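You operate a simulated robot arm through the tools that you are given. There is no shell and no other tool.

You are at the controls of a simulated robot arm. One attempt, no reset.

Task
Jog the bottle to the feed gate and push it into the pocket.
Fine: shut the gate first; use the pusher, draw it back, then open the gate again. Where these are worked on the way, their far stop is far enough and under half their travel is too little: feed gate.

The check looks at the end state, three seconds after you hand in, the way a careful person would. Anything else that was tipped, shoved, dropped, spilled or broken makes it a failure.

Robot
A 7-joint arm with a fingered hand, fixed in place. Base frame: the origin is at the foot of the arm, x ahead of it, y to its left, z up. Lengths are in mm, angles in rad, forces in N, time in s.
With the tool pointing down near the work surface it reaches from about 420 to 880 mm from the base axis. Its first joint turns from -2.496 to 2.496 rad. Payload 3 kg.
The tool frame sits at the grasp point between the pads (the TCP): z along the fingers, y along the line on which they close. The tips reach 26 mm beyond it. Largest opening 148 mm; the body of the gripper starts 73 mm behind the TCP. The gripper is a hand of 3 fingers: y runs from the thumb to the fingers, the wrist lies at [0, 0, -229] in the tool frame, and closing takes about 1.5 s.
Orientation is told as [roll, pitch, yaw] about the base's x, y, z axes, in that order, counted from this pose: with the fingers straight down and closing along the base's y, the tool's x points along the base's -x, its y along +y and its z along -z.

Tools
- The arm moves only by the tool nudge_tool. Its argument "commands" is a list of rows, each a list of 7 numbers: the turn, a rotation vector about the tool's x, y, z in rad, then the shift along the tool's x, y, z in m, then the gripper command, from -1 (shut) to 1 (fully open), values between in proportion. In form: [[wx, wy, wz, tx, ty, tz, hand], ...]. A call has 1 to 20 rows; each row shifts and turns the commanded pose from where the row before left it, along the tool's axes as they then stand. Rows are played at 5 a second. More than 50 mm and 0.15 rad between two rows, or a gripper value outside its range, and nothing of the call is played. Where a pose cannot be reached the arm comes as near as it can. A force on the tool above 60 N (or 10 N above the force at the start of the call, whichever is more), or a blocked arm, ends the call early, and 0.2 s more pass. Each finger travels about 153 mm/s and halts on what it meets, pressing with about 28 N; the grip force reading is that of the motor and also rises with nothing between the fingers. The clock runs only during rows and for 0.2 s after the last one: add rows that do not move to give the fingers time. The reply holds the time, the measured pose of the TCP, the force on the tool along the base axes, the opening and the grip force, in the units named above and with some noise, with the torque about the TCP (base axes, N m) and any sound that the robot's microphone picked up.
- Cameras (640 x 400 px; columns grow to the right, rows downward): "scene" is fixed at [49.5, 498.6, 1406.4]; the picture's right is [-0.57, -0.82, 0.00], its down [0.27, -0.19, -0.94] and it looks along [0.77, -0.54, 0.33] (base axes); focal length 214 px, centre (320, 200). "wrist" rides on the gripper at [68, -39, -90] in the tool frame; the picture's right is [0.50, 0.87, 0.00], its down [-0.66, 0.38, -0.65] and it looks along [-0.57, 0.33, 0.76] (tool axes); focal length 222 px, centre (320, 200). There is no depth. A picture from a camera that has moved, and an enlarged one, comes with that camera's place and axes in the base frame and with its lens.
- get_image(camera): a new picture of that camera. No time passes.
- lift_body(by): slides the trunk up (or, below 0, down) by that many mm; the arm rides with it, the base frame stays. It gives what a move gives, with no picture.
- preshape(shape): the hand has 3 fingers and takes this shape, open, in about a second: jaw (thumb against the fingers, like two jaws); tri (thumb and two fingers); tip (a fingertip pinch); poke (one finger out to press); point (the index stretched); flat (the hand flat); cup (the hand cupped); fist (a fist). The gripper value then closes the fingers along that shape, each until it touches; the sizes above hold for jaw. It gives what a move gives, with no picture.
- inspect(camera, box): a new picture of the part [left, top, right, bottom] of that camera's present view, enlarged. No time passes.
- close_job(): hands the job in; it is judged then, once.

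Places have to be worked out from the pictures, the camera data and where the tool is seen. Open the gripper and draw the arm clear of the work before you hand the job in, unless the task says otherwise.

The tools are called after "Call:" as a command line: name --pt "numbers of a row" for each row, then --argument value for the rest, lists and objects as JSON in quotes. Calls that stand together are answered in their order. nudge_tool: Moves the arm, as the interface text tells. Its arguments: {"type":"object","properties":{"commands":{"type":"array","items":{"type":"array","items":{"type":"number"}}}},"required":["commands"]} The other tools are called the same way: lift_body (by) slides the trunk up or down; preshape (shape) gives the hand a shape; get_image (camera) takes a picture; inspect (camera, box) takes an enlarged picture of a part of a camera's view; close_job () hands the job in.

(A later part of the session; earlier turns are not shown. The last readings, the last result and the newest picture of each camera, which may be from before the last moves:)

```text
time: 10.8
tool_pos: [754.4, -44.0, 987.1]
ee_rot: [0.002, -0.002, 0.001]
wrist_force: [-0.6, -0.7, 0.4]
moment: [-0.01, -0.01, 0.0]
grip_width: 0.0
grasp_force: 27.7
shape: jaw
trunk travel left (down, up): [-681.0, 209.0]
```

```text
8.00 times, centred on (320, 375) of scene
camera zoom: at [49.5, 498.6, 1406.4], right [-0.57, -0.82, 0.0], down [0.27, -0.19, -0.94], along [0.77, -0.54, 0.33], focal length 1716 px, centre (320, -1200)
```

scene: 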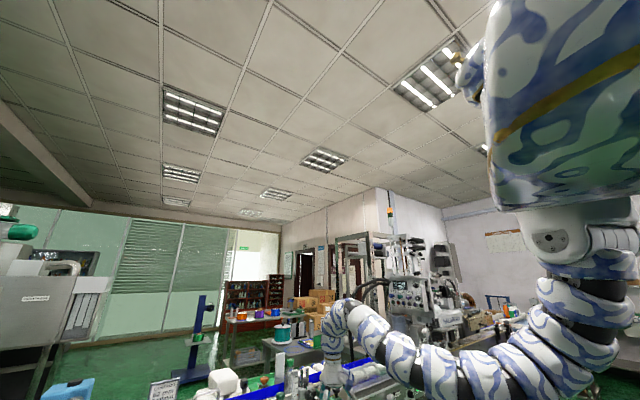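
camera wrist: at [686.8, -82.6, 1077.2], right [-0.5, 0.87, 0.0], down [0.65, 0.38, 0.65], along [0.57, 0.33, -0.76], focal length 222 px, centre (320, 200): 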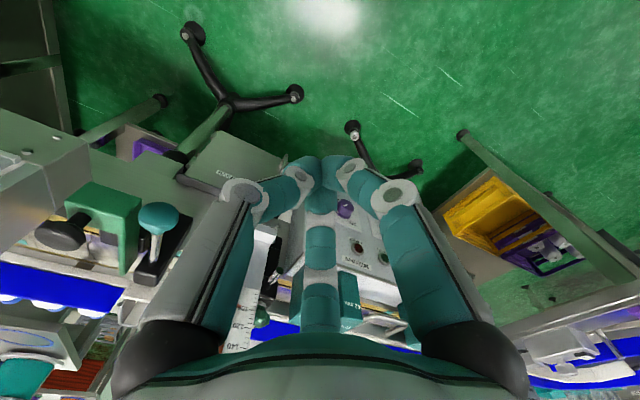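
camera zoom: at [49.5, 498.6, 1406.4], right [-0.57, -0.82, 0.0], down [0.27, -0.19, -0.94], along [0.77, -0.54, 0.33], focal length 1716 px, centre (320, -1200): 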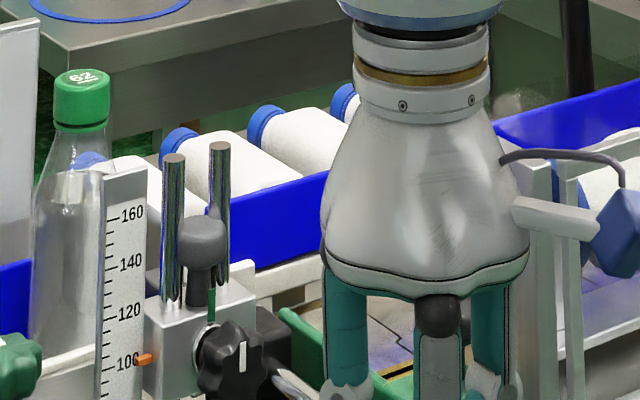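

Refined: knob of the gate ≈ (950, -213, 942), gate block near face x≈937, z 881–912, blade reaching only to x≈1060 (open); chain runs x≈1050–1152 at z≈872. I'll move the camera up and over for a better look at the pusher pad, pocket and bottle.

Call:
nudge_tool --pt "0 0 0 -0.03 0 -0.039 -1" --pt "0 0 0 -0.03 0 -0.039 -1" --pt "0 0 0 -0.03 0 -0.039 -1" --pt "0 0 0 -0.03 0 -0.039 -1" --pt "0 0 0 -0.02 -0.04 0 -1" --pt "0 0 0 0 -0.045 0 -1" --pt "0 0 0 0 -0.02 0 -1" --pt "0 0 0.15 0 0 0 -1" --pt "0 0 0.15 0 0 0 -1" --pt "0 0 0.15 0 0 0 -1" --pt "0 0 0 0 0 0 -1"

Call:
get_image --camera "wrist"

```text
time: 13.2
tool_pos: [903.4, -146.8, 1136.8]
ee_rot: [0.001, -0.002, -0.452]
wrist_force: [0.8, 0.0, 0.4]
moment: [0.03, 0.01, -0.04]
grip_width: 0.0
grasp_force: 27.9
shape: jaw
out of reach, approached as far as the arm can: row 1
trunk travel left (down, up): [-681.0, 209.0]
```

```text
taken
camera wrist: at [826.3, -152.0, 1225.7], right [-0.07, 1.0, 0.0], down [0.75, 0.05, 0.65], along [0.65, 0.05, -0.76], focal length 222 px, centre (320, 200)
```

wrist: 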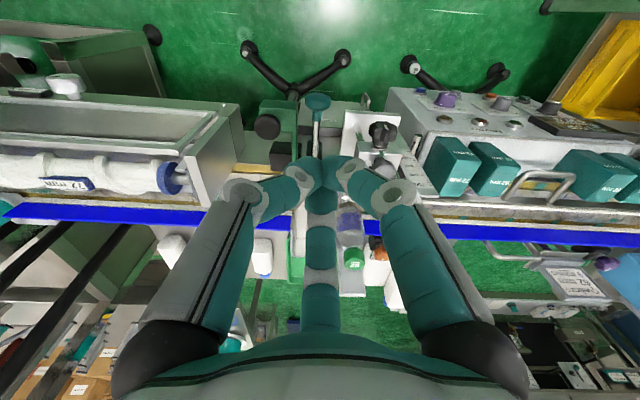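

Useful view; zoom in between fingers.

Call:
inspect --camera "wrist" --box '[220, 80, 420, 300]'

Call:
inspect --camera "wrist" --box '[230, 80, 350, 180]'

Call:
inspect --camera "wrist" --box '[0, 80, 240, 260]'

```text
1.82 times, centred on (320, 190) of wrist
camera zoom: at [826.3, -152.0, 1225.7], right [-0.07, 1.0, 0.0], down [0.75, 0.05, 0.65], along [0.65, 0.05, -0.76], focal length 404 px, centre (320, 218)
```

zoom: 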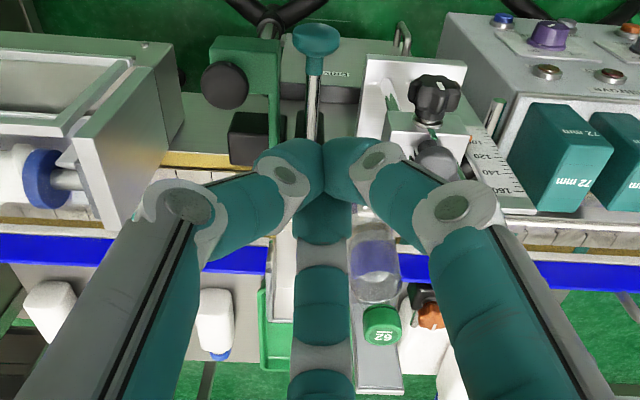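

```text
4.00 times, centred on (290, 130) of wrist
camera zoom: at [826.3, -152.0, 1225.7], right [-0.07, 1.0, 0.0], down [0.75, 0.05, 0.65], along [0.65, 0.05, -0.76], focal length 888 px, centre (440, 480)
```

zoom: 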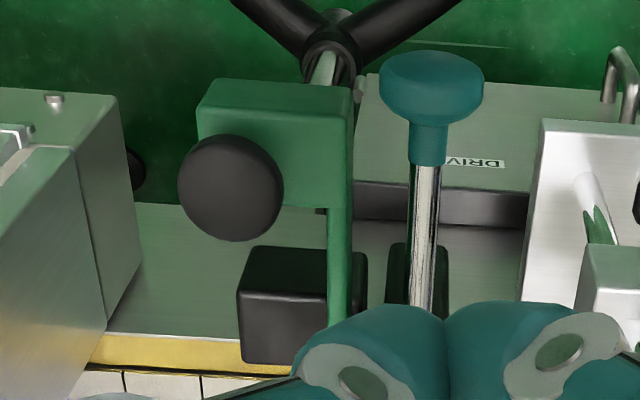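

```text
2.22 times, centred on (120, 170) of wrist
camera zoom: at [826.3, -152.0, 1225.7], right [-0.07, 1.0, 0.0], down [0.75, 0.05, 0.65], along [0.65, 0.05, -0.76], focal length 494 px, centre (764, 267)
```

zoom: 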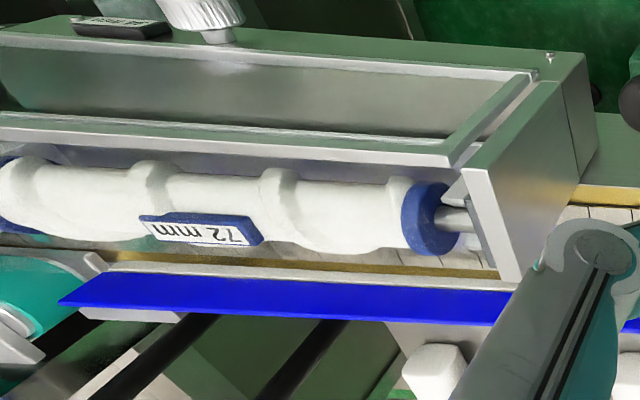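

The gate knob is confirmed at (949.5, -212.5, 942). I'll open the hand so the fingers swing aside, giving a clear line of sight to the pusher pad and pocket.

Call:
nudge_tool --pt "0 0 0 0 0 0 1" --pt "0 0 0 0 0 0 1" --pt "0 0 0 0 0 0 1" --pt "0 0 0 0 0 0 1"

Call:
get_image --camera "wrist"

Call:
inspect --camera "wrist" --box '[220, 90, 420, 250]'

Call:
inspect --camera "wrist" --box '[270, 170, 390, 270]'

```text
time: 14.2
tool_pos: [904.8, -147.1, 1134.9]
ee_rot: [0.0, 0.0, -0.451]
wrist_force: [0.0, 0.5, 0.4]
moment: [0.04, 0.0, 0.02]
grip_width: 147.7
grasp_force: 0.2
shape: jaw
trunk travel left (down, up): [-681.0, 209.0]
```

```text
taken
camera wrist: at [826.3, -152.0, 1225.4], right [-0.07, 1.0, 0.0], down [0.75, 0.06, 0.65], along [0.65, 0.05, -0.76], focal length 222 px, centre (320, 200)
```

wrist: 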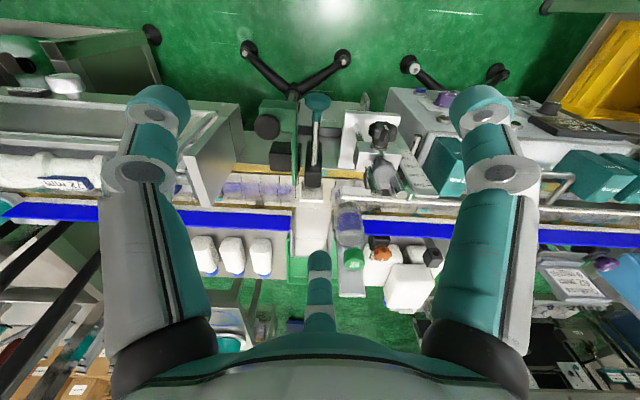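

```text
2.50 times, centred on (320, 170) of wrist
camera zoom: at [826.3, -152.0, 1225.4], right [-0.07, 1.0, 0.0], down [0.75, 0.06, 0.65], along [0.65, 0.05, -0.76], focal length 555 px, centre (320, 275)
```

zoom: 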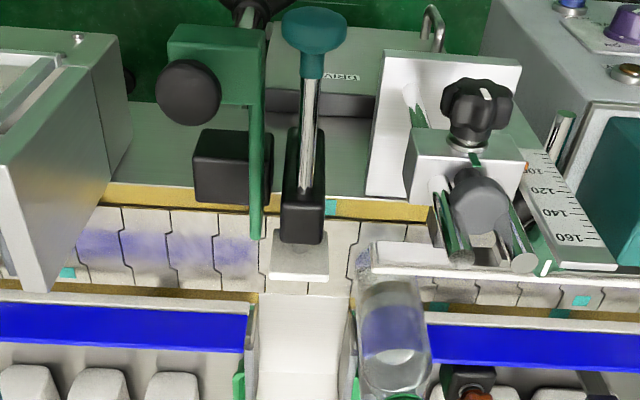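

```text
4.00 times, centred on (330, 220) of wrist
camera zoom: at [826.3, -152.0, 1225.4], right [-0.07, 1.0, 0.0], down [0.75, 0.06, 0.65], along [0.65, 0.05, -0.76], focal length 888 px, centre (280, 120)
```

zoom: 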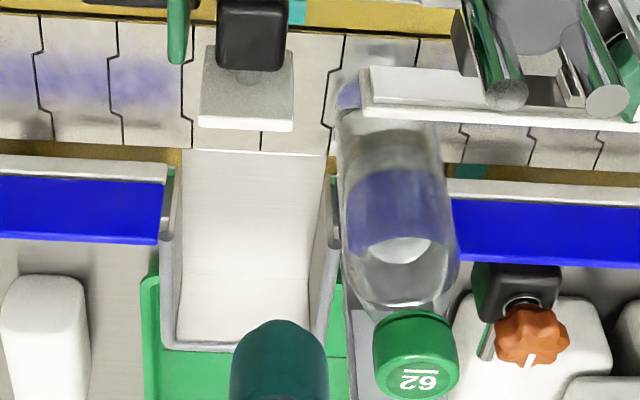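

Now it's clear: the white U-shaped tray (y≈-177…-104, x>1157) is the pocket, the white pad on the black post at y≈-149 is the pusher, and the green blade ends at x≈1067 at the near edge of the chain (open). I'll move above the gate knob with a narrower hand, then lower the trunk for reach.

Call:
nudge_tool --pt "0 0 0 0 0 0 -0.25" --pt "0 0 0 0 0 0 -0.25" --pt "0 0 0 -0.0343 -0.0198 0 -0.25" --pt "0 0 0 -0.0343 -0.0198 0 -0.25" --pt "0 0 0 0 0 0 -0.25" --pt "0 0 0 0 0 0 -0.25"

Call:
lift_body --by -100

Call:
get_image --camera "wrist"

Call:
get_image --camera "scene"

```text
time: 15.6
tool_pos: [947.3, -212.1, 1135.7]
ee_rot: [-0.001, 0.001, -0.45]
wrist_force: [-0.6, 0.2, -0.4]
moment: [-0.01, 0.01, -0.04]
grip_width: 55.8
grasp_force: 0.0
shape: jaw
trunk travel left (down, up): [-681.0, 209.0]
```

```text
time: 16.9
tool_pos: [948.2, -211.9, 1034.3]
ee_rot: [0.0, 0.001, -0.451]
wrist_force: [0.3, 0.8, -0.1]
moment: [0.01, -0.02, 0.04]
grip_width: 56.0
grasp_force: 0.1
shape: jaw
trunk travel left (down, up): [-581.0, 309.0]
```

```text
taken
camera wrist: at [869.4, -218.0, 1125.9], right [-0.07, 1.0, 0.0], down [0.75, 0.06, 0.65], along [0.65, 0.05, -0.76], focal length 222 px, centre (320, 200)
```

wrist: 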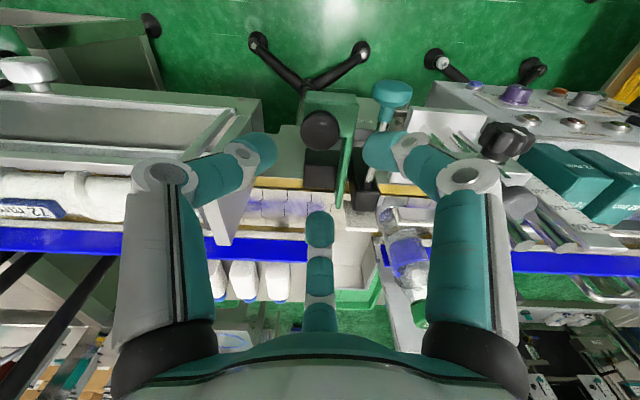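

```text
taken
```

scene: 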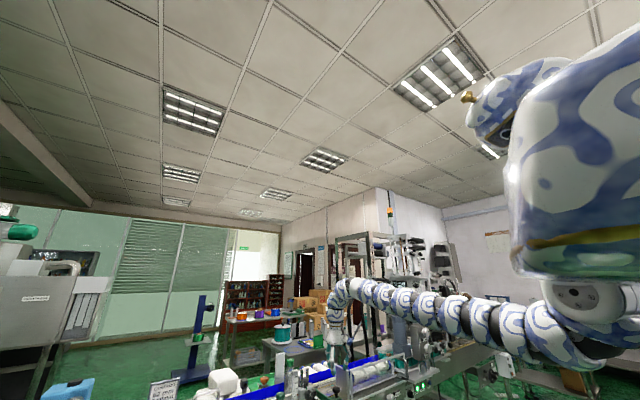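

The knob lines up directly under the TCP. One finger would come close to the teal pusher knob, so I'll rotate the hand (yaw → +0.39) so no finger faces it.

Call:
nudge_tool --pt "0 0 -0.14 0 0 0 -0.25" --pt "0 0 -0.14 0 0 0 -0.25" --pt "0 0 -0.14 0 0 0 -0.25" --pt "0 0 -0.14 0 0 0 -0.25" --pt "0 0 -0.14 0 0 0 -0.25" --pt "0 0 -0.14 0 0 0 -0.25" --pt "0 0 0 0 0 0 -0.25"

Call:
get_image --camera "wrist"

Call:
inspect --camera "wrist" --box '[220, 60, 420, 260]'

```text
time: 18.5
tool_pos: [948.3, -211.8, 1035.3]
ee_rot: [0.0, 0.0, 0.392]
wrist_force: [-0.5, 0.3, 0.0]
moment: [0.02, -0.01, 0.01]
grip_width: 55.8
grasp_force: 0.0
shape: jaw
trunk travel left (down, up): [-581.0, 309.0]
```

```text
taken
camera wrist: at [899.8, -274.1, 1125.6], right [-0.79, 0.61, 0.0], down [0.46, 0.6, 0.65], along [0.4, 0.52, -0.76], focal length 222 px, centre (320, 200)
```

wrist: 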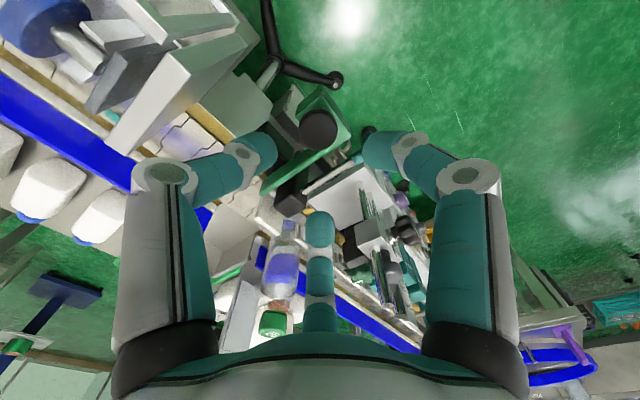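

```text
2.00 times, centred on (320, 160) of wrist
camera zoom: at [899.8, -274.1, 1125.6], right [-0.79, 0.61, 0.0], down [0.46, 0.6, 0.65], along [0.4, 0.52, -0.76], focal length 444 px, centre (320, 280)
```

zoom: 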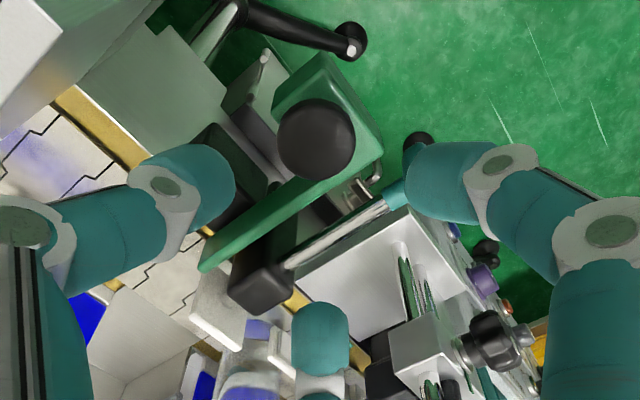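

Fingers now surround the knob without facing the pusher handle. Descending to TCP z≈947 (tips at ~921, above the block top at 912).

Call:
nudge_tool --pt "0 0 0 0 0 0.03 -0.25" --pt "0 0 0 0 0 0.03 -0.25" --pt "0 0 0 0 0 0.02 -0.25" --pt "0 0 0 0 0 0.008 -0.25" --pt "0 0 0 0 0 0 -0.25"

Call:
inspect --camera "wrist" --box '[220, 100, 420, 300]'

Call:
inspect --camera "scene" --box '[280, 330, 400, 400]'

```text
time: 19.7
tool_pos: [947.8, -211.9, 946.8]
ee_rot: [-0.002, 0.0, 0.39]
wrist_force: [-0.3, 0.1, 0.1]
moment: [-0.01, 0.0, 0.03]
grip_width: 55.9
grasp_force: 0.0
shape: jaw
trunk travel left (down, up): [-581.0, 309.0]
```

```text
2.00 times, centred on (320, 200) of wrist
camera zoom: at [899.9, -274.1, 1036.7], right [-0.79, 0.61, 0.0], down [0.46, 0.6, 0.65], along [0.4, 0.52, -0.76], focal length 444 px, centre (320, 200)
```

zoom: 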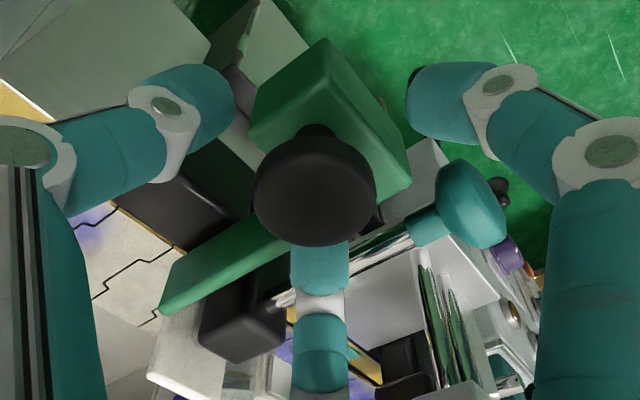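

```text
5.33 times, centred on (340, 365) of scene
camera zoom: at [49.5, 498.6, 1406.4], right [-0.57, -0.82, 0.0], down [0.27, -0.19, -0.94], along [0.77, -0.54, 0.33], focal length 1144 px, centre (213, -680)
```

zoom: 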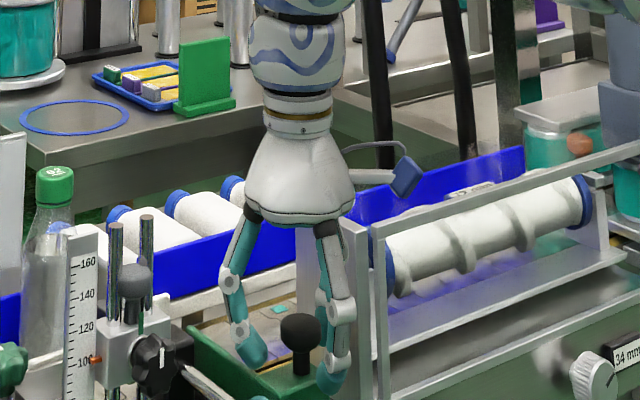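

The knob sits centred between the fingers. Closing the hand onto it.

Call:
nudge_tool --pt "0 0 0 0 0 0 -0.5" --pt "0 0 0 0 0 0 -0.7" --pt "0 0 0 0 0 0 -1" --pt "0 0 0 0 0 0 -1" --pt "0 0 0 0 0 0 -1"

Call:
inspect --camera "wrist" --box '[220, 100, 420, 300]'

```text
time: 20.9
tool_pos: [948.3, -213.7, 943.7]
ee_rot: [0.002, 0.004, 0.388]
wrist_force: [-1.3, -2.7, -23.2]
moment: [-0.13, 0.0, -0.03]
grip_width: 20.6
grasp_force: 28.2
shape: jaw
trunk travel left (down, up): [-581.0, 309.0]
```

```text
2.00 times, centred on (320, 200) of wrist
camera zoom: at [901.0, -274.9, 1034.2], right [-0.79, 0.61, 0.0], down [0.47, 0.6, 0.65], along [0.4, 0.52, -0.76], focal length 444 px, centre (320, 200)
```

zoom: 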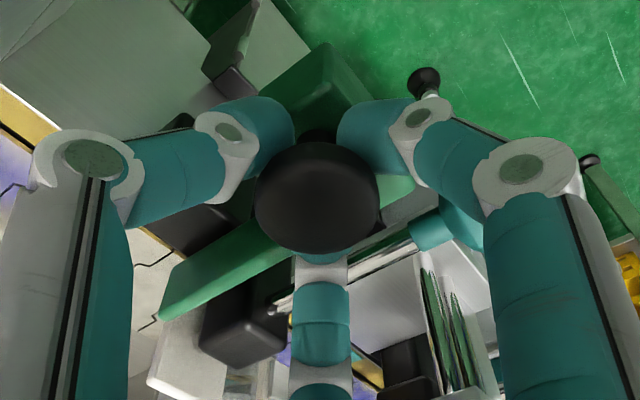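

The fingers gripped under the ball (width 20.6). Now slide the gate in +x in small steps to shut it.

Call:
nudge_tool --pt "0 0 0 -0.0093 -0.0038 0 -1" --pt "0 0 0 -0.0093 -0.0038 0 -1" --pt "0 0 0 -0.0093 -0.0038 0 -1" --pt "0 0 0 -0.0093 -0.0038 0 -1" --pt "0 0 0 0 0 0 -1"

Call:
inspect --camera "wrist" --box '[120, 100, 420, 300]'

```text
time: 22.1
tool_pos: [955.4, -212.9, 945.1]
ee_rot: [0.002, 0.004, 0.388]
wrist_force: [-1.4, -4.5, -34.4]
moment: [-0.15, 0.03, -0.09]
grip_width: 20.4
grasp_force: 27.8
shape: jaw
out of reach, approached as far as the arm can: row 1, 2, 3, 4
trunk travel left (down, up): [-581.0, 309.0]
```

```text
2.00 times, centred on (270, 200) of wrist
camera zoom: at [907.8, -274.6, 1034.7], right [-0.79, 0.61, 0.0], down [0.47, 0.6, 0.65], along [0.4, 0.52, -0.76], focal length 444 px, centre (420, 200)
```

zoom: 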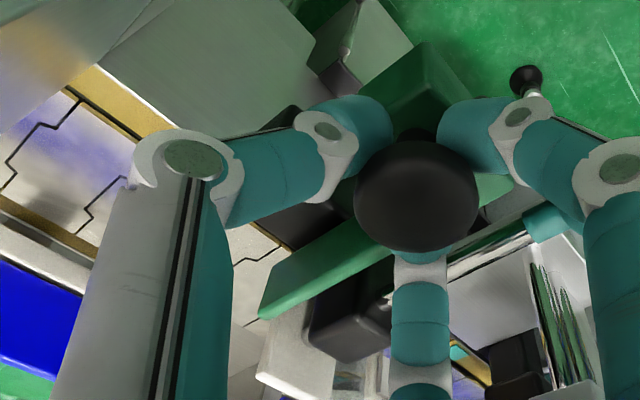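

The vertical tool runs out of reach here, so I'll release, go up, and re-approach with the tool tilted 45° forward (yaw −0.45 so that no finger lies under the knob).

Call:
nudge_tool --pt "0 0 0 0 0 0 -0.25" --pt "0 0 0 0 0 0 -0.25" --pt "0 0 0 0 0 0 -0.25" --pt "0 0 0 0 0 -0.03 -0.25" --pt "0 0 0 0 0 -0.03 -0.25" --pt "0 0 0 0 0 -0.03 -0.25" --pt "0 0 0 0 0 0 -0.25"

Call:
get_image --camera "wrist"

```text
time: 23.7
tool_pos: [954.4, -212.5, 1038.9]
ee_rot: [0.001, 0.0, 0.388]
wrist_force: [0.1, 0.3, 0.2]
moment: [0.04, 0.01, 0.01]
grip_width: 55.6
grasp_force: 0.1
shape: jaw
trunk travel left (down, up): [-581.0, 309.0]
```

```text
taken
camera wrist: at [906.6, -274.0, 1127.9], right [-0.79, 0.61, 0.0], down [0.46, 0.6, 0.65], along [0.4, 0.52, -0.76], focal length 222 px, centre (320, 200)
```

wrist: 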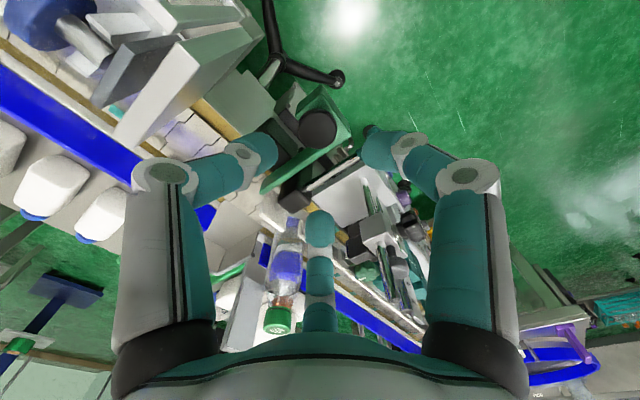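

The knob followed by ~7 mm (still centred beneath). Now yaw back and tilt 45° forward at this height.

Call:
nudge_tool --pt "0 0 0.14 0 0 0 -0.25" --pt "0 0 0.14 0 0 0 -0.25" --pt "0 0 0.14 0 0 0 -0.25" --pt "0 0 0.14 0 0 0 -0.25" --pt "0 0 0.14 0 0 0 -0.25" --pt "0 0 0.14 0 0 0 -0.25" --pt "-0.0571 -0.1179 0 0 0 0 -0.25" --pt "-0.0571 -0.1179 0 0 0 0 -0.25" --pt "-0.0571 -0.1179 0 0 0 0 -0.25" --pt "-0.0571 -0.1179 0 0 0 0 -0.25" --pt "-0.0571 -0.1179 0 0 0 0 -0.25" --pt "-0.0571 -0.1179 0 0 0 0 -0.25" --pt "0 0 0 0 0 0 -0.25"

Call:
get_image --camera "wrist"

Call:
inspect --camera "scene" --box '[280, 300, 440, 400]'

```text
time: 26.5
tool_pos: [953.4, -211.7, 1039.1]
ee_rot: [0.411, -0.691, -0.601]
wrist_force: [0.2, -0.3, 0.1]
moment: [-0.01, 0.02, 0.0]
grip_width: 55.6
grasp_force: 0.1
shape: jaw
trunk travel left (down, up): [-581.0, 309.0]
```

```text
taken
camera wrist: at [834.5, -217.7, 1047.4], right [-0.05, 1.0, -0.05], down [0.07, 0.06, 1.0], along [1.0, 0.05, -0.07], focal length 222 px, centre (320, 200)
```

wrist: 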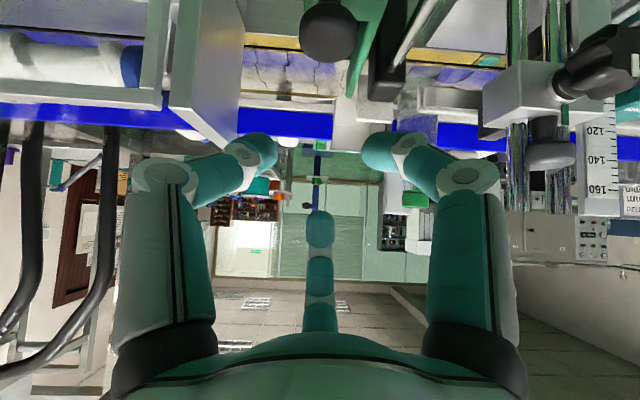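

```text
4.00 times, centred on (360, 350) of scene
camera zoom: at [49.5, 498.6, 1406.4], right [-0.57, -0.82, 0.0], down [0.27, -0.19, -0.94], along [0.77, -0.54, 0.33], focal length 858 px, centre (160, -400)
```

zoom: 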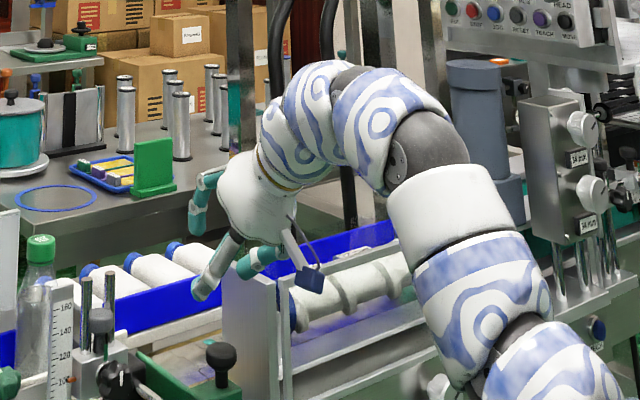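

Hand is tilted 45° and the gate knob is confirmed near (956, -213, 942). Moving to a standoff up-back of the knob along the tool axis, then checking.

Call:
nudge_tool --pt "0 0 0 0.0297 -0.0151 -0.0057 -0.2" --pt "0 0 0 0.0297 -0.0151 -0.0057 -0.2" --pt "0 0 0 0 0 0.025 -0.2" --pt "0 0 0 0 0 0.02 -0.2" --pt "0 0 0 0 0 0 -0.2"

Call:
get_image --camera "wrist"

Call:
inspect --camera "scene" --box '[280, 340, 400, 400]'

```text
time: 27.7
tool_pos: [931.2, -213.2, 967.3]
ee_rot: [0.41, -0.691, -0.6]
wrist_force: [0.4, -0.3, 0.4]
moment: [0.01, -0.01, 0.0]
grip_width: 58.9
grasp_force: 0.0
shape: jaw
trunk travel left (down, up): [-581.0, 309.0]
```

```text
taken
camera wrist: at [811.7, -218.2, 975.7], right [-0.05, 1.0, -0.05], down [0.07, 0.06, 1.0], along [1.0, 0.05, -0.07], focal length 222 px, centre (320, 200)
```

wrist: 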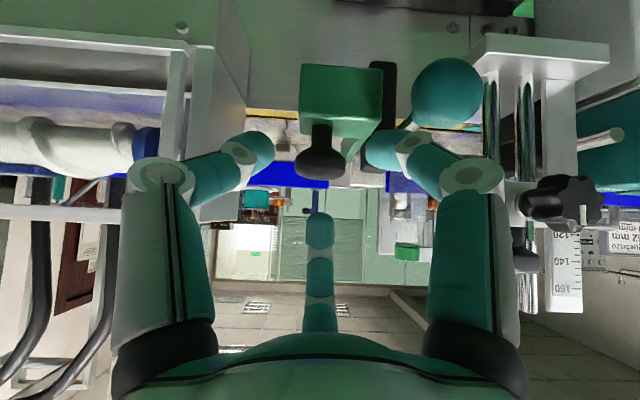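

```text
5.33 times, centred on (340, 370) of scene
camera zoom: at [49.5, 498.6, 1406.4], right [-0.57, -0.82, 0.0], down [0.27, -0.19, -0.94], along [0.77, -0.54, 0.33], focal length 1144 px, centre (213, -707)
```

zoom: 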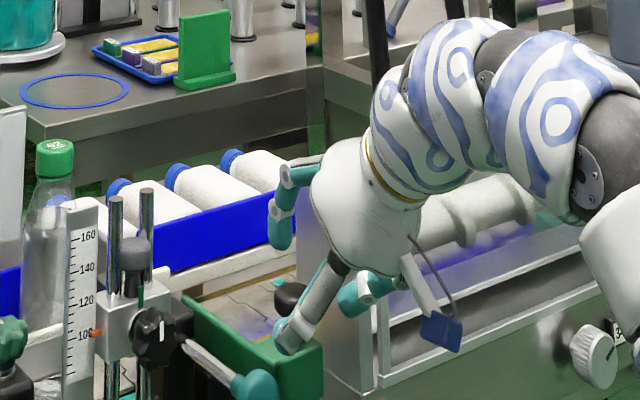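

Nicely aligned: the knob is ahead of the fingers. Advancing the last ~19 mm along the tool axis.

Call:
nudge_tool --pt "0 0 0 0 0 0.01 -0.2" --pt "0 0 0 0 0 0.009 -0.2" --pt "0 0 0 0 0 0 -0.2"

Call:
inspect --camera "wrist" --box '[200, 50, 500, 250]'

Call:
inspect --camera "scene" --box '[300, 350, 380, 400]'

```text
time: 28.5
tool_pos: [944.2, -212.7, 954.9]
ee_rot: [0.412, -0.691, -0.6]
wrist_force: [0.6, -0.3, 1.1]
moment: [-0.02, -0.01, -0.01]
grip_width: 59.2
grasp_force: 0.0
shape: jaw
trunk travel left (down, up): [-581.0, 309.0]
```

```text
2.00 times, centred on (350, 150) of wrist
camera zoom: at [825.2, -218.7, 963.2], right [-0.05, 1.0, -0.05], down [0.07, 0.06, 1.0], along [1.0, 0.05, -0.07], focal length 444 px, centre (260, 300)
```

zoom: 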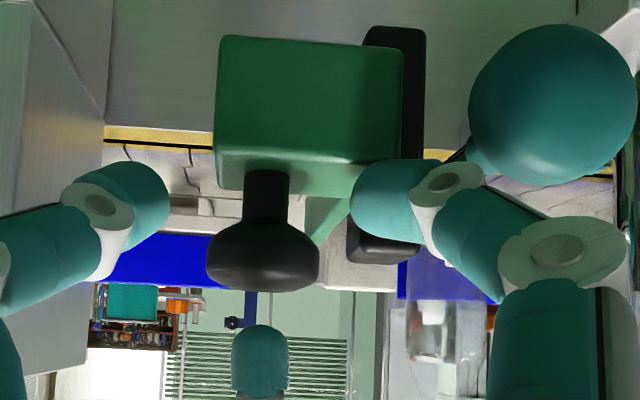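

```text
8.00 times, centred on (340, 375) of scene
camera zoom: at [49.5, 498.6, 1406.4], right [-0.57, -0.82, 0.0], down [0.27, -0.19, -0.94], along [0.77, -0.54, 0.33], focal length 1716 px, centre (160, -1200)
```

zoom: 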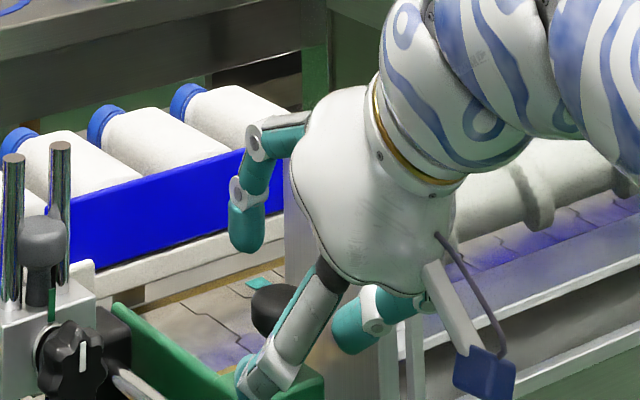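

The knob is within the finger triangle. Closing on it.

Call:
nudge_tool --pt "0 0 0 0 0 0 -0.45" --pt "0 0 0 0 0 0 -0.65" --pt "0 0 0 0 0 0 -1" --pt "0 0 0 0 0 0 -1" --pt "0 0 0 0 0 0 -1"

Call:
inspect --camera "wrist" --box '[200, 50, 500, 250]'

```text
time: 29.7
tool_pos: [944.3, -213.5, 954.5]
ee_rot: [0.413, -0.691, -0.601]
wrist_force: [0.4, -2.0, 0.1]
moment: [-0.07, 0.0, 0.07]
grip_width: 27.3
grasp_force: 28.0
shape: jaw
trunk travel left (down, up): [-581.0, 309.0]
```

```text
2.00 times, centred on (350, 150) of wrist
camera zoom: at [825.1, -218.8, 963.1], right [-0.05, 1.0, -0.05], down [0.07, 0.06, 1.0], along [1.0, 0.05, -0.07], focal length 444 px, centre (260, 300)
```

zoom: 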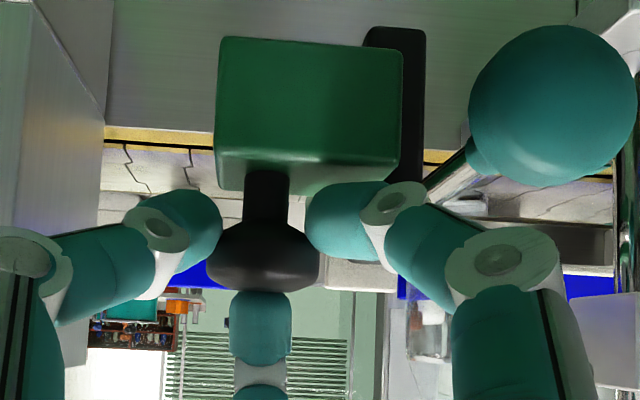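

Gripped (27 mm). Now sliding the gate +x in 10 mm steps.

Call:
nudge_tool --pt "0 0 0 -0.00636 0.00308 0.00707 -1" --pt "0 0 0 -0.00636 0.00308 0.00707 -1" --pt "0 0 0 -0.00636 0.00308 0.00707 -1" --pt "0 0 0 -0.00636 0.00308 0.00707 -1" --pt "0 0 0 0 0 0 -1"

Call:
inspect --camera "wrist" --box '[200, 50, 500, 250]'

```text
time: 30.9
tool_pos: [983.4, -213.5, 954.6]
ee_rot: [0.412, -0.691, -0.601]
wrist_force: [0.8, 0.4, 2.4]
moment: [-0.01, -0.03, 0.08]
grip_width: 27.5
grasp_force: 27.8
shape: jaw
trunk travel left (down, up): [-581.0, 309.0]
```

```text
2.00 times, centred on (350, 150) of wrist
camera zoom: at [865.0, -219.0, 962.9], right [-0.05, 1.0, -0.05], down [0.07, 0.06, 1.0], along [1.0, 0.05, -0.07], focal length 444 px, centre (260, 300)
```

zoom: 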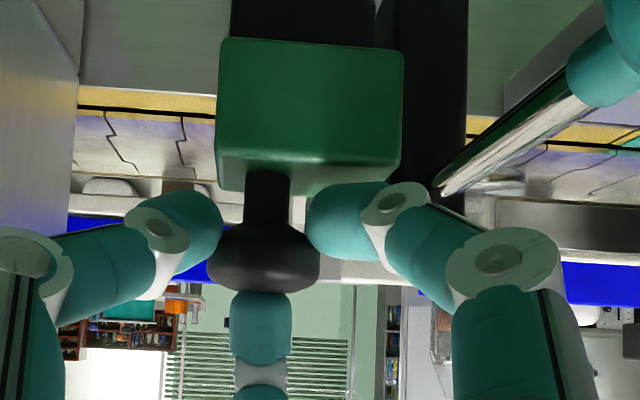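

The gate moves with the hand (40 mm so far, low force). Continuing.

Call:
nudge_tool --pt "0 0 0 -0.00636 0.00308 0.00707 -1" --pt "0 0 0 -0.00636 0.00308 0.00707 -1" --pt "0 0 0 -0.00636 0.00308 0.00707 -1" --pt "0 0 0 0 0 0 -1"

Call:
inspect --camera "wrist" --box '[200, 50, 500, 250]'

Call:
inspect --camera "scene" --box '[280, 340, 400, 400]'

```text
time: 31.9
tool_pos: [1013.9, -213.3, 953.8]
ee_rot: [0.412, -0.692, -0.601]
wrist_force: [-0.1, -2.2, -0.3]
moment: [-0.04, 0.07, 0.07]
grip_width: 27.7
grasp_force: 28.1
shape: jaw
trunk travel left (down, up): [-581.0, 309.0]
```

```text
2.00 times, centred on (350, 150) of wrist
camera zoom: at [895.2, -218.9, 963.1], right [-0.05, 1.0, -0.05], down [0.07, 0.06, 1.0], along [1.0, 0.05, -0.07], focal length 444 px, centre (260, 300)
```

zoom: 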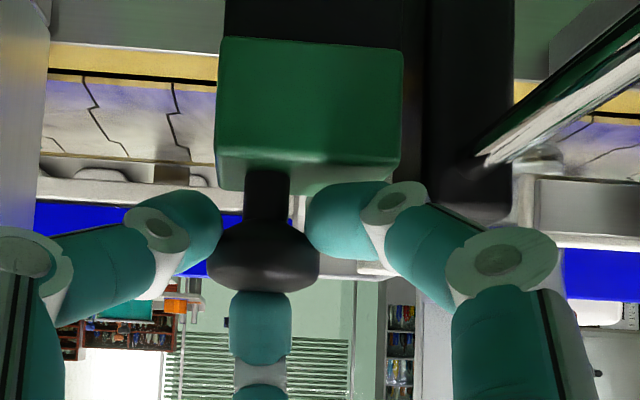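

```text
5.33 times, centred on (340, 370) of scene
camera zoom: at [49.5, 498.6, 1406.4], right [-0.57, -0.82, 0.0], down [0.27, -0.19, -0.94], along [0.77, -0.54, 0.33], focal length 1144 px, centre (213, -707)
```

zoom: 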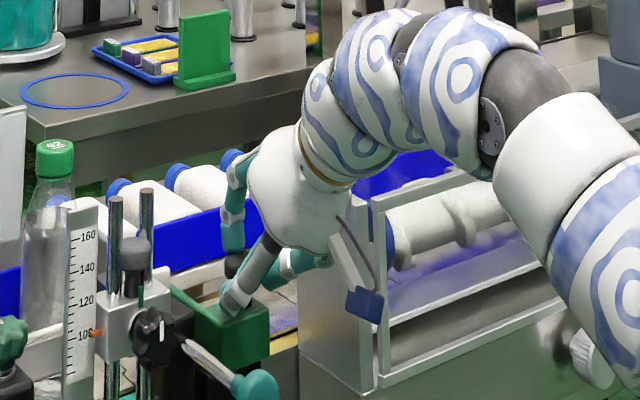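

Still sliding freely (about 75 mm total). Continue until the stop.

Call:
nudge_tool --pt "0 0 0 -0.00636 0.00308 0.00707 -1" --pt "0 0 0 -0.00636 0.00308 0.00707 -1" --pt "0 0 0 0 0 0 -1"

Call:
inspect --camera "wrist" --box '[200, 50, 500, 250]'

```text
time: 32.7
tool_pos: [1031.4, -213.1, 955.8]
ee_rot: [0.413, -0.689, -0.6]
wrist_force: [-35.6, 2.7, 1.4]
moment: [0.13, 0.57, -0.17]
grip_width: 28.5
grasp_force: 28.3
shape: jaw
trunk travel left (down, up): [-581.0, 309.0]
```

```text
2.00 times, centred on (350, 150) of wrist
camera zoom: at [912.4, -218.7, 964.0], right [-0.05, 1.0, -0.05], down [0.07, 0.06, 1.0], along [1.0, 0.05, -0.07], focal length 444 px, centre (260, 300)
```

zoom: 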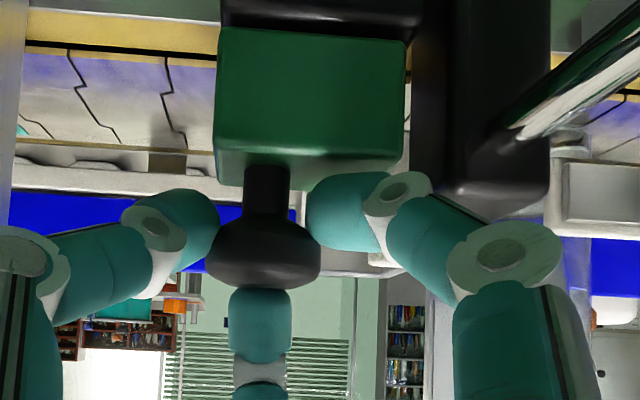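

The gate has hit its far stop (35 N reaction, ~91 mm travel). I'll release the knob and retreat along the tool axis.

Call:
nudge_tool --pt "0 0 0 0 0 0 -0.2" --pt "0 0 0 0 0 0 -0.2" --pt "0 0 0 0 0 0 -0.2" --pt "0 0 0 0 0 -0.02 -0.2" --pt "0 0 0 0 0 -0.03 -0.2" --pt "0 0 0 0 0 -0.03 -0.2" --pt "0 0 0 0 0 0 -0.2"

Call:
get_image --camera "wrist"

Call:
inspect --camera "scene" --box '[280, 340, 400, 400]'

```text
time: 34.3
tool_pos: [977.9, -213.0, 1011.0]
ee_rot: [0.411, -0.692, -0.601]
wrist_force: [-0.1, -0.7, -0.4]
moment: [0.01, -0.04, -0.01]
grip_width: 59.0
grasp_force: 0.0
shape: jaw
trunk travel left (down, up): [-581.0, 309.0]
```

```text
taken
camera wrist: at [858.7, -218.7, 1019.6], right [-0.05, 1.0, -0.05], down [0.07, 0.06, 1.0], along [1.0, 0.05, -0.07], focal length 222 px, centre (320, 200)
```

wrist: 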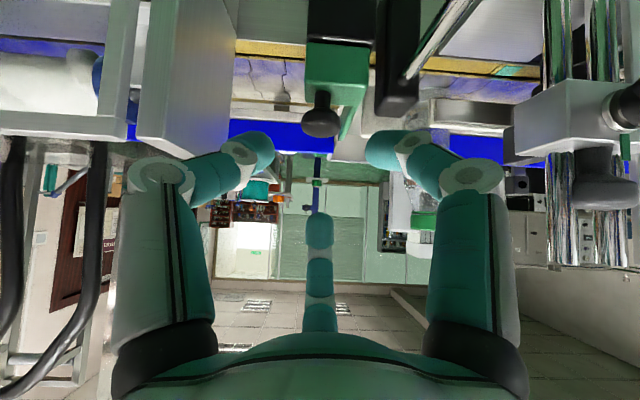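

```text
5.33 times, centred on (340, 370) of scene
camera zoom: at [49.5, 498.6, 1406.4], right [-0.57, -0.82, 0.0], down [0.27, -0.19, -0.94], along [0.77, -0.54, 0.33], focal length 1144 px, centre (213, -707)
```

zoom: 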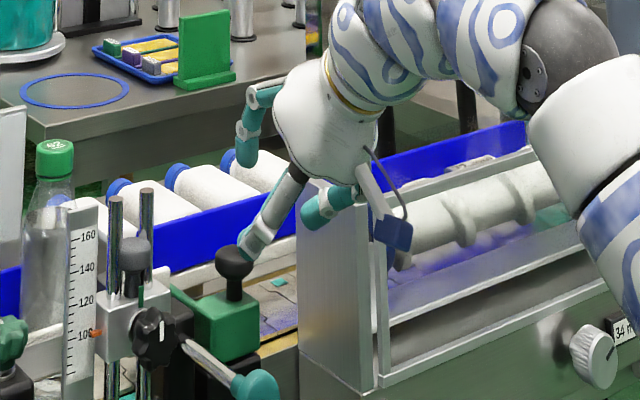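

Gate stays shut. Now I head for the JOG button: first return the tool to vertical, retreat from the line, and close the fingers into a pressing point.

Call:
nudge_tool --pt "0.0571 0.1179 0 0 0 0 -1" --pt "0.0571 0.1179 0 0 0 0 -1" --pt "0.0571 0.1179 0 0 0 0 -1" --pt "0.0571 0.1179 0 0 0 0 -1" --pt "0.0571 0.1179 0 0 0 0 -1" --pt "0.0571 0.1179 0 0 0 0 -1" --pt "0 0 0 0.0405 -0.0196 0 -1" --pt "0 0 0 0.0405 -0.0196 0 -1" --pt "0 0 0 0.0405 -0.0196 0.01 -1" --pt "0 0 0 0.0405 -0.0196 0.01 -1" --pt "0 0 0 0 0 0.04 -1" --pt "0 0 0 0 0 0.04 -1" --pt "0 0 0 0 0 0 -1"

Call:
get_image --camera "wrist"

```text
time: 37.1
tool_pos: [849.0, -212.4, 901.0]
ee_rot: [0.027, -0.06, -0.449]
wrist_force: [0.4, -0.6, -0.3]
moment: [-0.01, -0.02, 0.0]
grip_width: 0.0
grasp_force: 27.7
shape: jaw
out of reach, approached as far as the arm can: row 6, 9, 10
trunk travel left (down, up): [-581.0, 309.0]
```

```text
taken
camera wrist: at [765.0, -219.3, 987.3], right [-0.07, 1.0, 0.0], down [0.71, 0.06, 0.7], along [0.7, 0.05, -0.71], focal length 222 px, centre (320, 200)
```

wrist: 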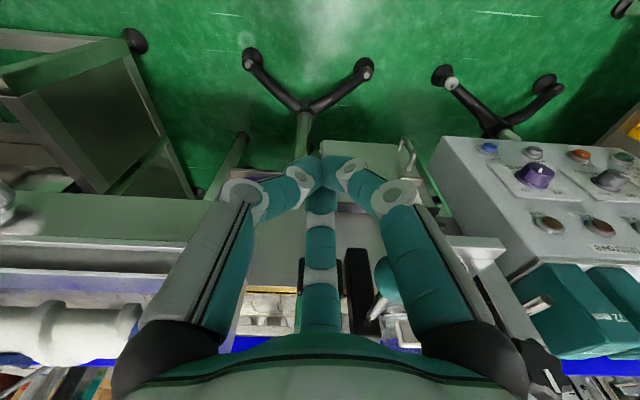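

The tool is at (849, -212, 901), near vertical. Moving in +y toward the panel at a safe distance in front of everything (x≈810).

Call:
nudge_tool --pt "0 0 0 0.0354 0.0273 0.01 -1" --pt "0 0 0 0.0354 0.0273 0.01 -1" --pt "0 0 0 0.0196 0.0405 0.005 -1" --pt "0 0 0 0.0196 0.0405 0.005 -1" --pt "0 0 0 0.0196 0.0405 0.005 -1" --pt "0 0 0 0.0196 0.0405 0.005 -1" --pt "0 0 0 0.0196 0.0405 0.005 -1" --pt "0 0 0 0.0196 0.0405 0 -1" --pt "0 0 0 0.0196 0.0405 0 -1" --pt "0 0 0 0 0 0 -1"

Call:
lift_body --by -130

Call:
get_image --camera "wrist"

Call:
get_image --camera "scene"

```text
time: 39.3
tool_pos: [812.1, 183.2, 854.9]
ee_rot: [0.026, -0.059, -0.45]
wrist_force: [0.4, 0.2, -0.7]
moment: [0.0, -0.01, 0.02]
grip_width: 0.0
grasp_force: 28.0
shape: jaw
trunk travel left (down, up): [-581.0, 309.0]
```

```text
time: 40.9
tool_pos: [811.8, 181.0, 724.5]
ee_rot: [0.026, -0.06, -0.449]
wrist_force: [0.1, 0.4, -0.7]
moment: [0.04, 0.0, 0.0]
grip_width: 0.2
grasp_force: 27.7
shape: jaw
trunk travel left (down, up): [-451.0, 439.0]
```

```text
taken
camera wrist: at [728.8, 175.9, 810.2], right [-0.07, 1.0, -0.01], down [0.71, 0.06, 0.7], along [0.7, 0.05, -0.71], focal length 222 px, centre (320, 200)
```

wrist: 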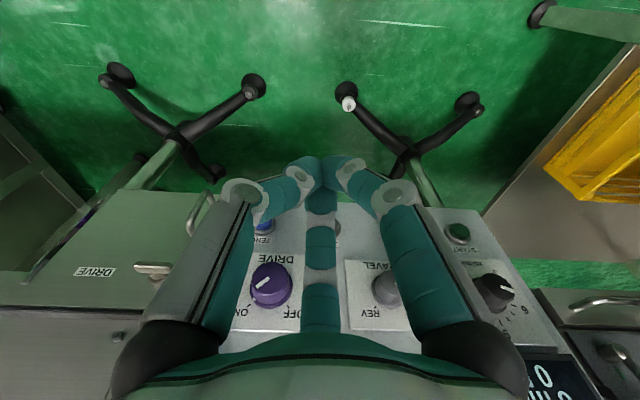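

```text
taken
```

scene: 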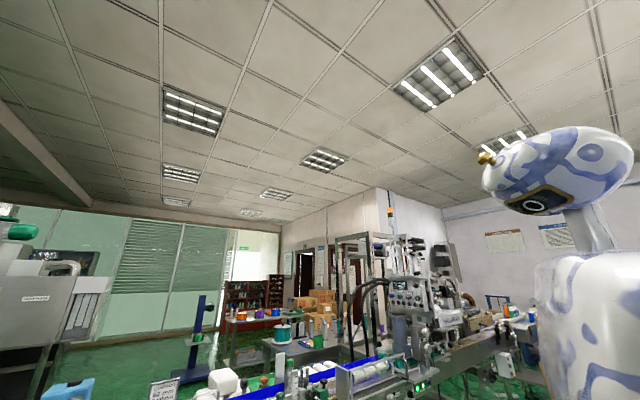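

The panel is straight ahead. Zoom to locate the JOG button relative to the fingers.

Call:
inspect --camera "wrist" --box '[220, 180, 420, 340]'

Call:
inspect --camera "wrist" --box '[420, 200, 600, 400]'

```text
2.50 times, centred on (320, 260) of wrist
camera zoom: at [728.8, 175.9, 810.2], right [-0.07, 1.0, -0.01], down [0.71, 0.06, 0.7], along [0.7, 0.05, -0.71], focal length 555 px, centre (320, 50)
```

zoom: 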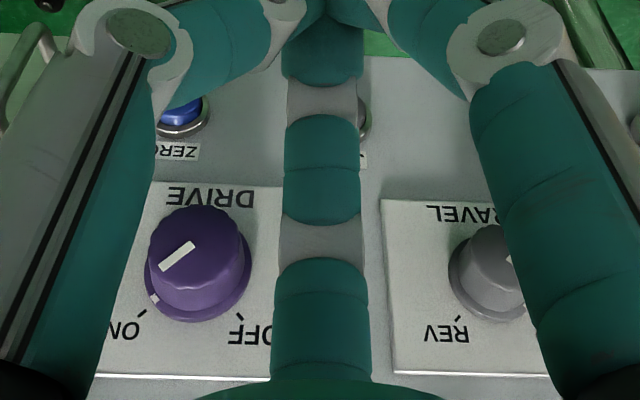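

```text
2.00 times, centred on (510, 300) of wrist
camera zoom: at [728.8, 175.9, 810.2], right [-0.07, 1.0, -0.01], down [0.71, 0.06, 0.7], along [0.7, 0.05, -0.71], focal length 444 px, centre (-60, 0)
```

zoom: 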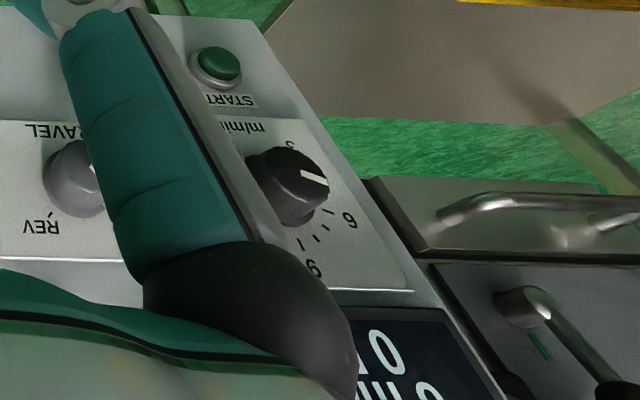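

JOG is confirmed near (965, 204.5, 616.5). Now lowering, shifting in y, and tilting the tool forward by ~60° at a standoff from the panel.

Call:
nudge_tool --pt "0 0 0 0.0102 0.0212 0.03 -1" --pt "0 0 0 0 0 0.03 -1" --pt "0 0 0 0 0 0.025 -1" --pt "-0.061 -0.126 0 0 0 0 -1" --pt "-0.061 -0.126 0 0 0 0 -1" --pt "-0.061 -0.126 0 0 0 0 -1" --pt "-0.061 -0.126 0 0 0 0 -1" --pt "-0.061 -0.126 0 0 0 0 -1" --pt "-0.061 -0.126 0 0 0 0 -1" --pt "-0.061 -0.126 0 0 0 0 -1" --pt "0 0 0 0 0 0 -1"

Call:
get_image --camera "wrist"

```text
time: 43.3
tool_pos: [817.8, 205.0, 641.5]
ee_rot: [0.647, -0.894, -0.77]
wrist_force: [-0.2, -0.3, -0.3]
moment: [-0.01, 0.03, 0.03]
grip_width: 0.2
grasp_force: 28.3
shape: jaw
trunk travel left (down, up): [-451.0, 439.0]
```

```text
taken
camera wrist: at [701.1, 199.5, 618.7], right [-0.04, 1.0, -0.06], down [-0.19, 0.05, 0.98], along [0.98, 0.05, 0.19], focal length 222 px, centre (320, 200)
```

wrist: 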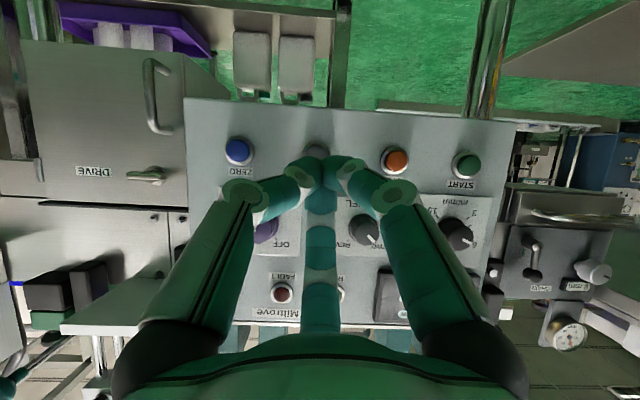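

The panel is now seen frontally. Zooming in to pinpoint JOG.

Call:
inspect --camera "wrist" --box '[260, 110, 380, 210]'

Call:
inspect --camera "wrist" --box '[180, 110, 300, 210]'

```text
4.00 times, centred on (320, 160) of wrist
camera zoom: at [701.1, 199.5, 618.7], right [-0.04, 1.0, -0.06], down [-0.19, 0.05, 0.98], along [0.98, 0.05, 0.19], focal length 888 px, centre (320, 360)
```

zoom: 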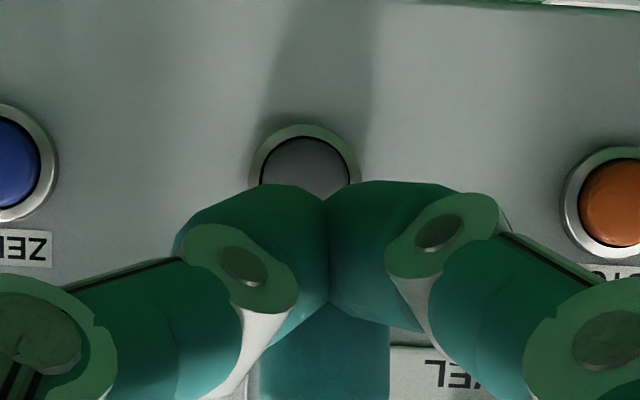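

```text
4.00 times, centred on (240, 160) of wrist
camera zoom: at [701.1, 199.5, 618.7], right [-0.04, 1.0, -0.06], down [-0.19, 0.05, 0.98], along [0.98, 0.05, 0.19], focal length 888 px, centre (640, 360)
```

zoom: 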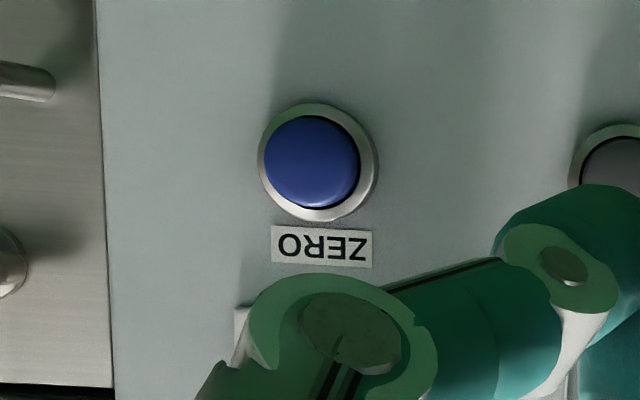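

JOG's cap centre computed at (965, 205, 617). Moving the fingertip to about 35 mm in front of it.

Call:
nudge_tool --pt "0 0 0 -0.00415 0.00201 0.032 -1" --pt "0 0 0 -0.0135 0.00654 0.026 -1" --pt "0 0 0 -0.0135 0.00654 0.026 -1" --pt "0 0 0 0 0 0 -1"

Call:
get_image --camera "wrist"

Call:
inspect --camera "wrist" --box '[260, 120, 380, 220]'

```text
time: 44.3
tool_pos: [909.0, 205.9, 628.1]
ee_rot: [0.644, -0.89, -0.765]
wrist_force: [-0.1, 0.6, 0.3]
moment: [0.0, 0.02, 0.0]
grip_width: 0.1
grasp_force: 27.8
shape: jaw
trunk travel left (down, up): [-451.0, 439.0]
```

```text
taken
camera wrist: at [792.2, 199.2, 605.5], right [-0.04, 1.0, -0.06], down [-0.19, 0.05, 0.98], along [0.98, 0.05, 0.18], focal length 222 px, centre (320, 200)
```

wrist: 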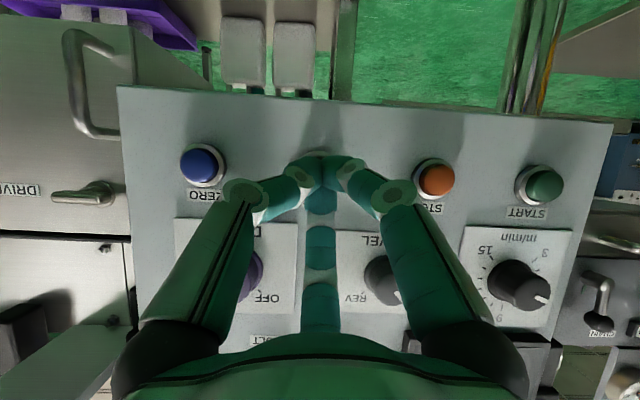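

```text
4.00 times, centred on (320, 170) of wrist
camera zoom: at [792.2, 199.2, 605.5], right [-0.04, 1.0, -0.06], down [-0.19, 0.05, 0.98], along [0.98, 0.05, 0.18], focal length 888 px, centre (320, 320)
```

zoom: 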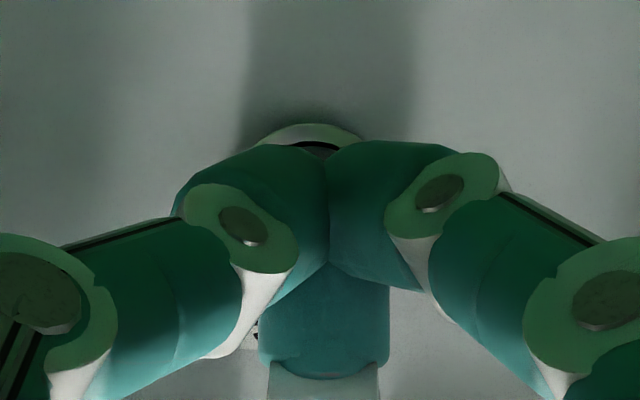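

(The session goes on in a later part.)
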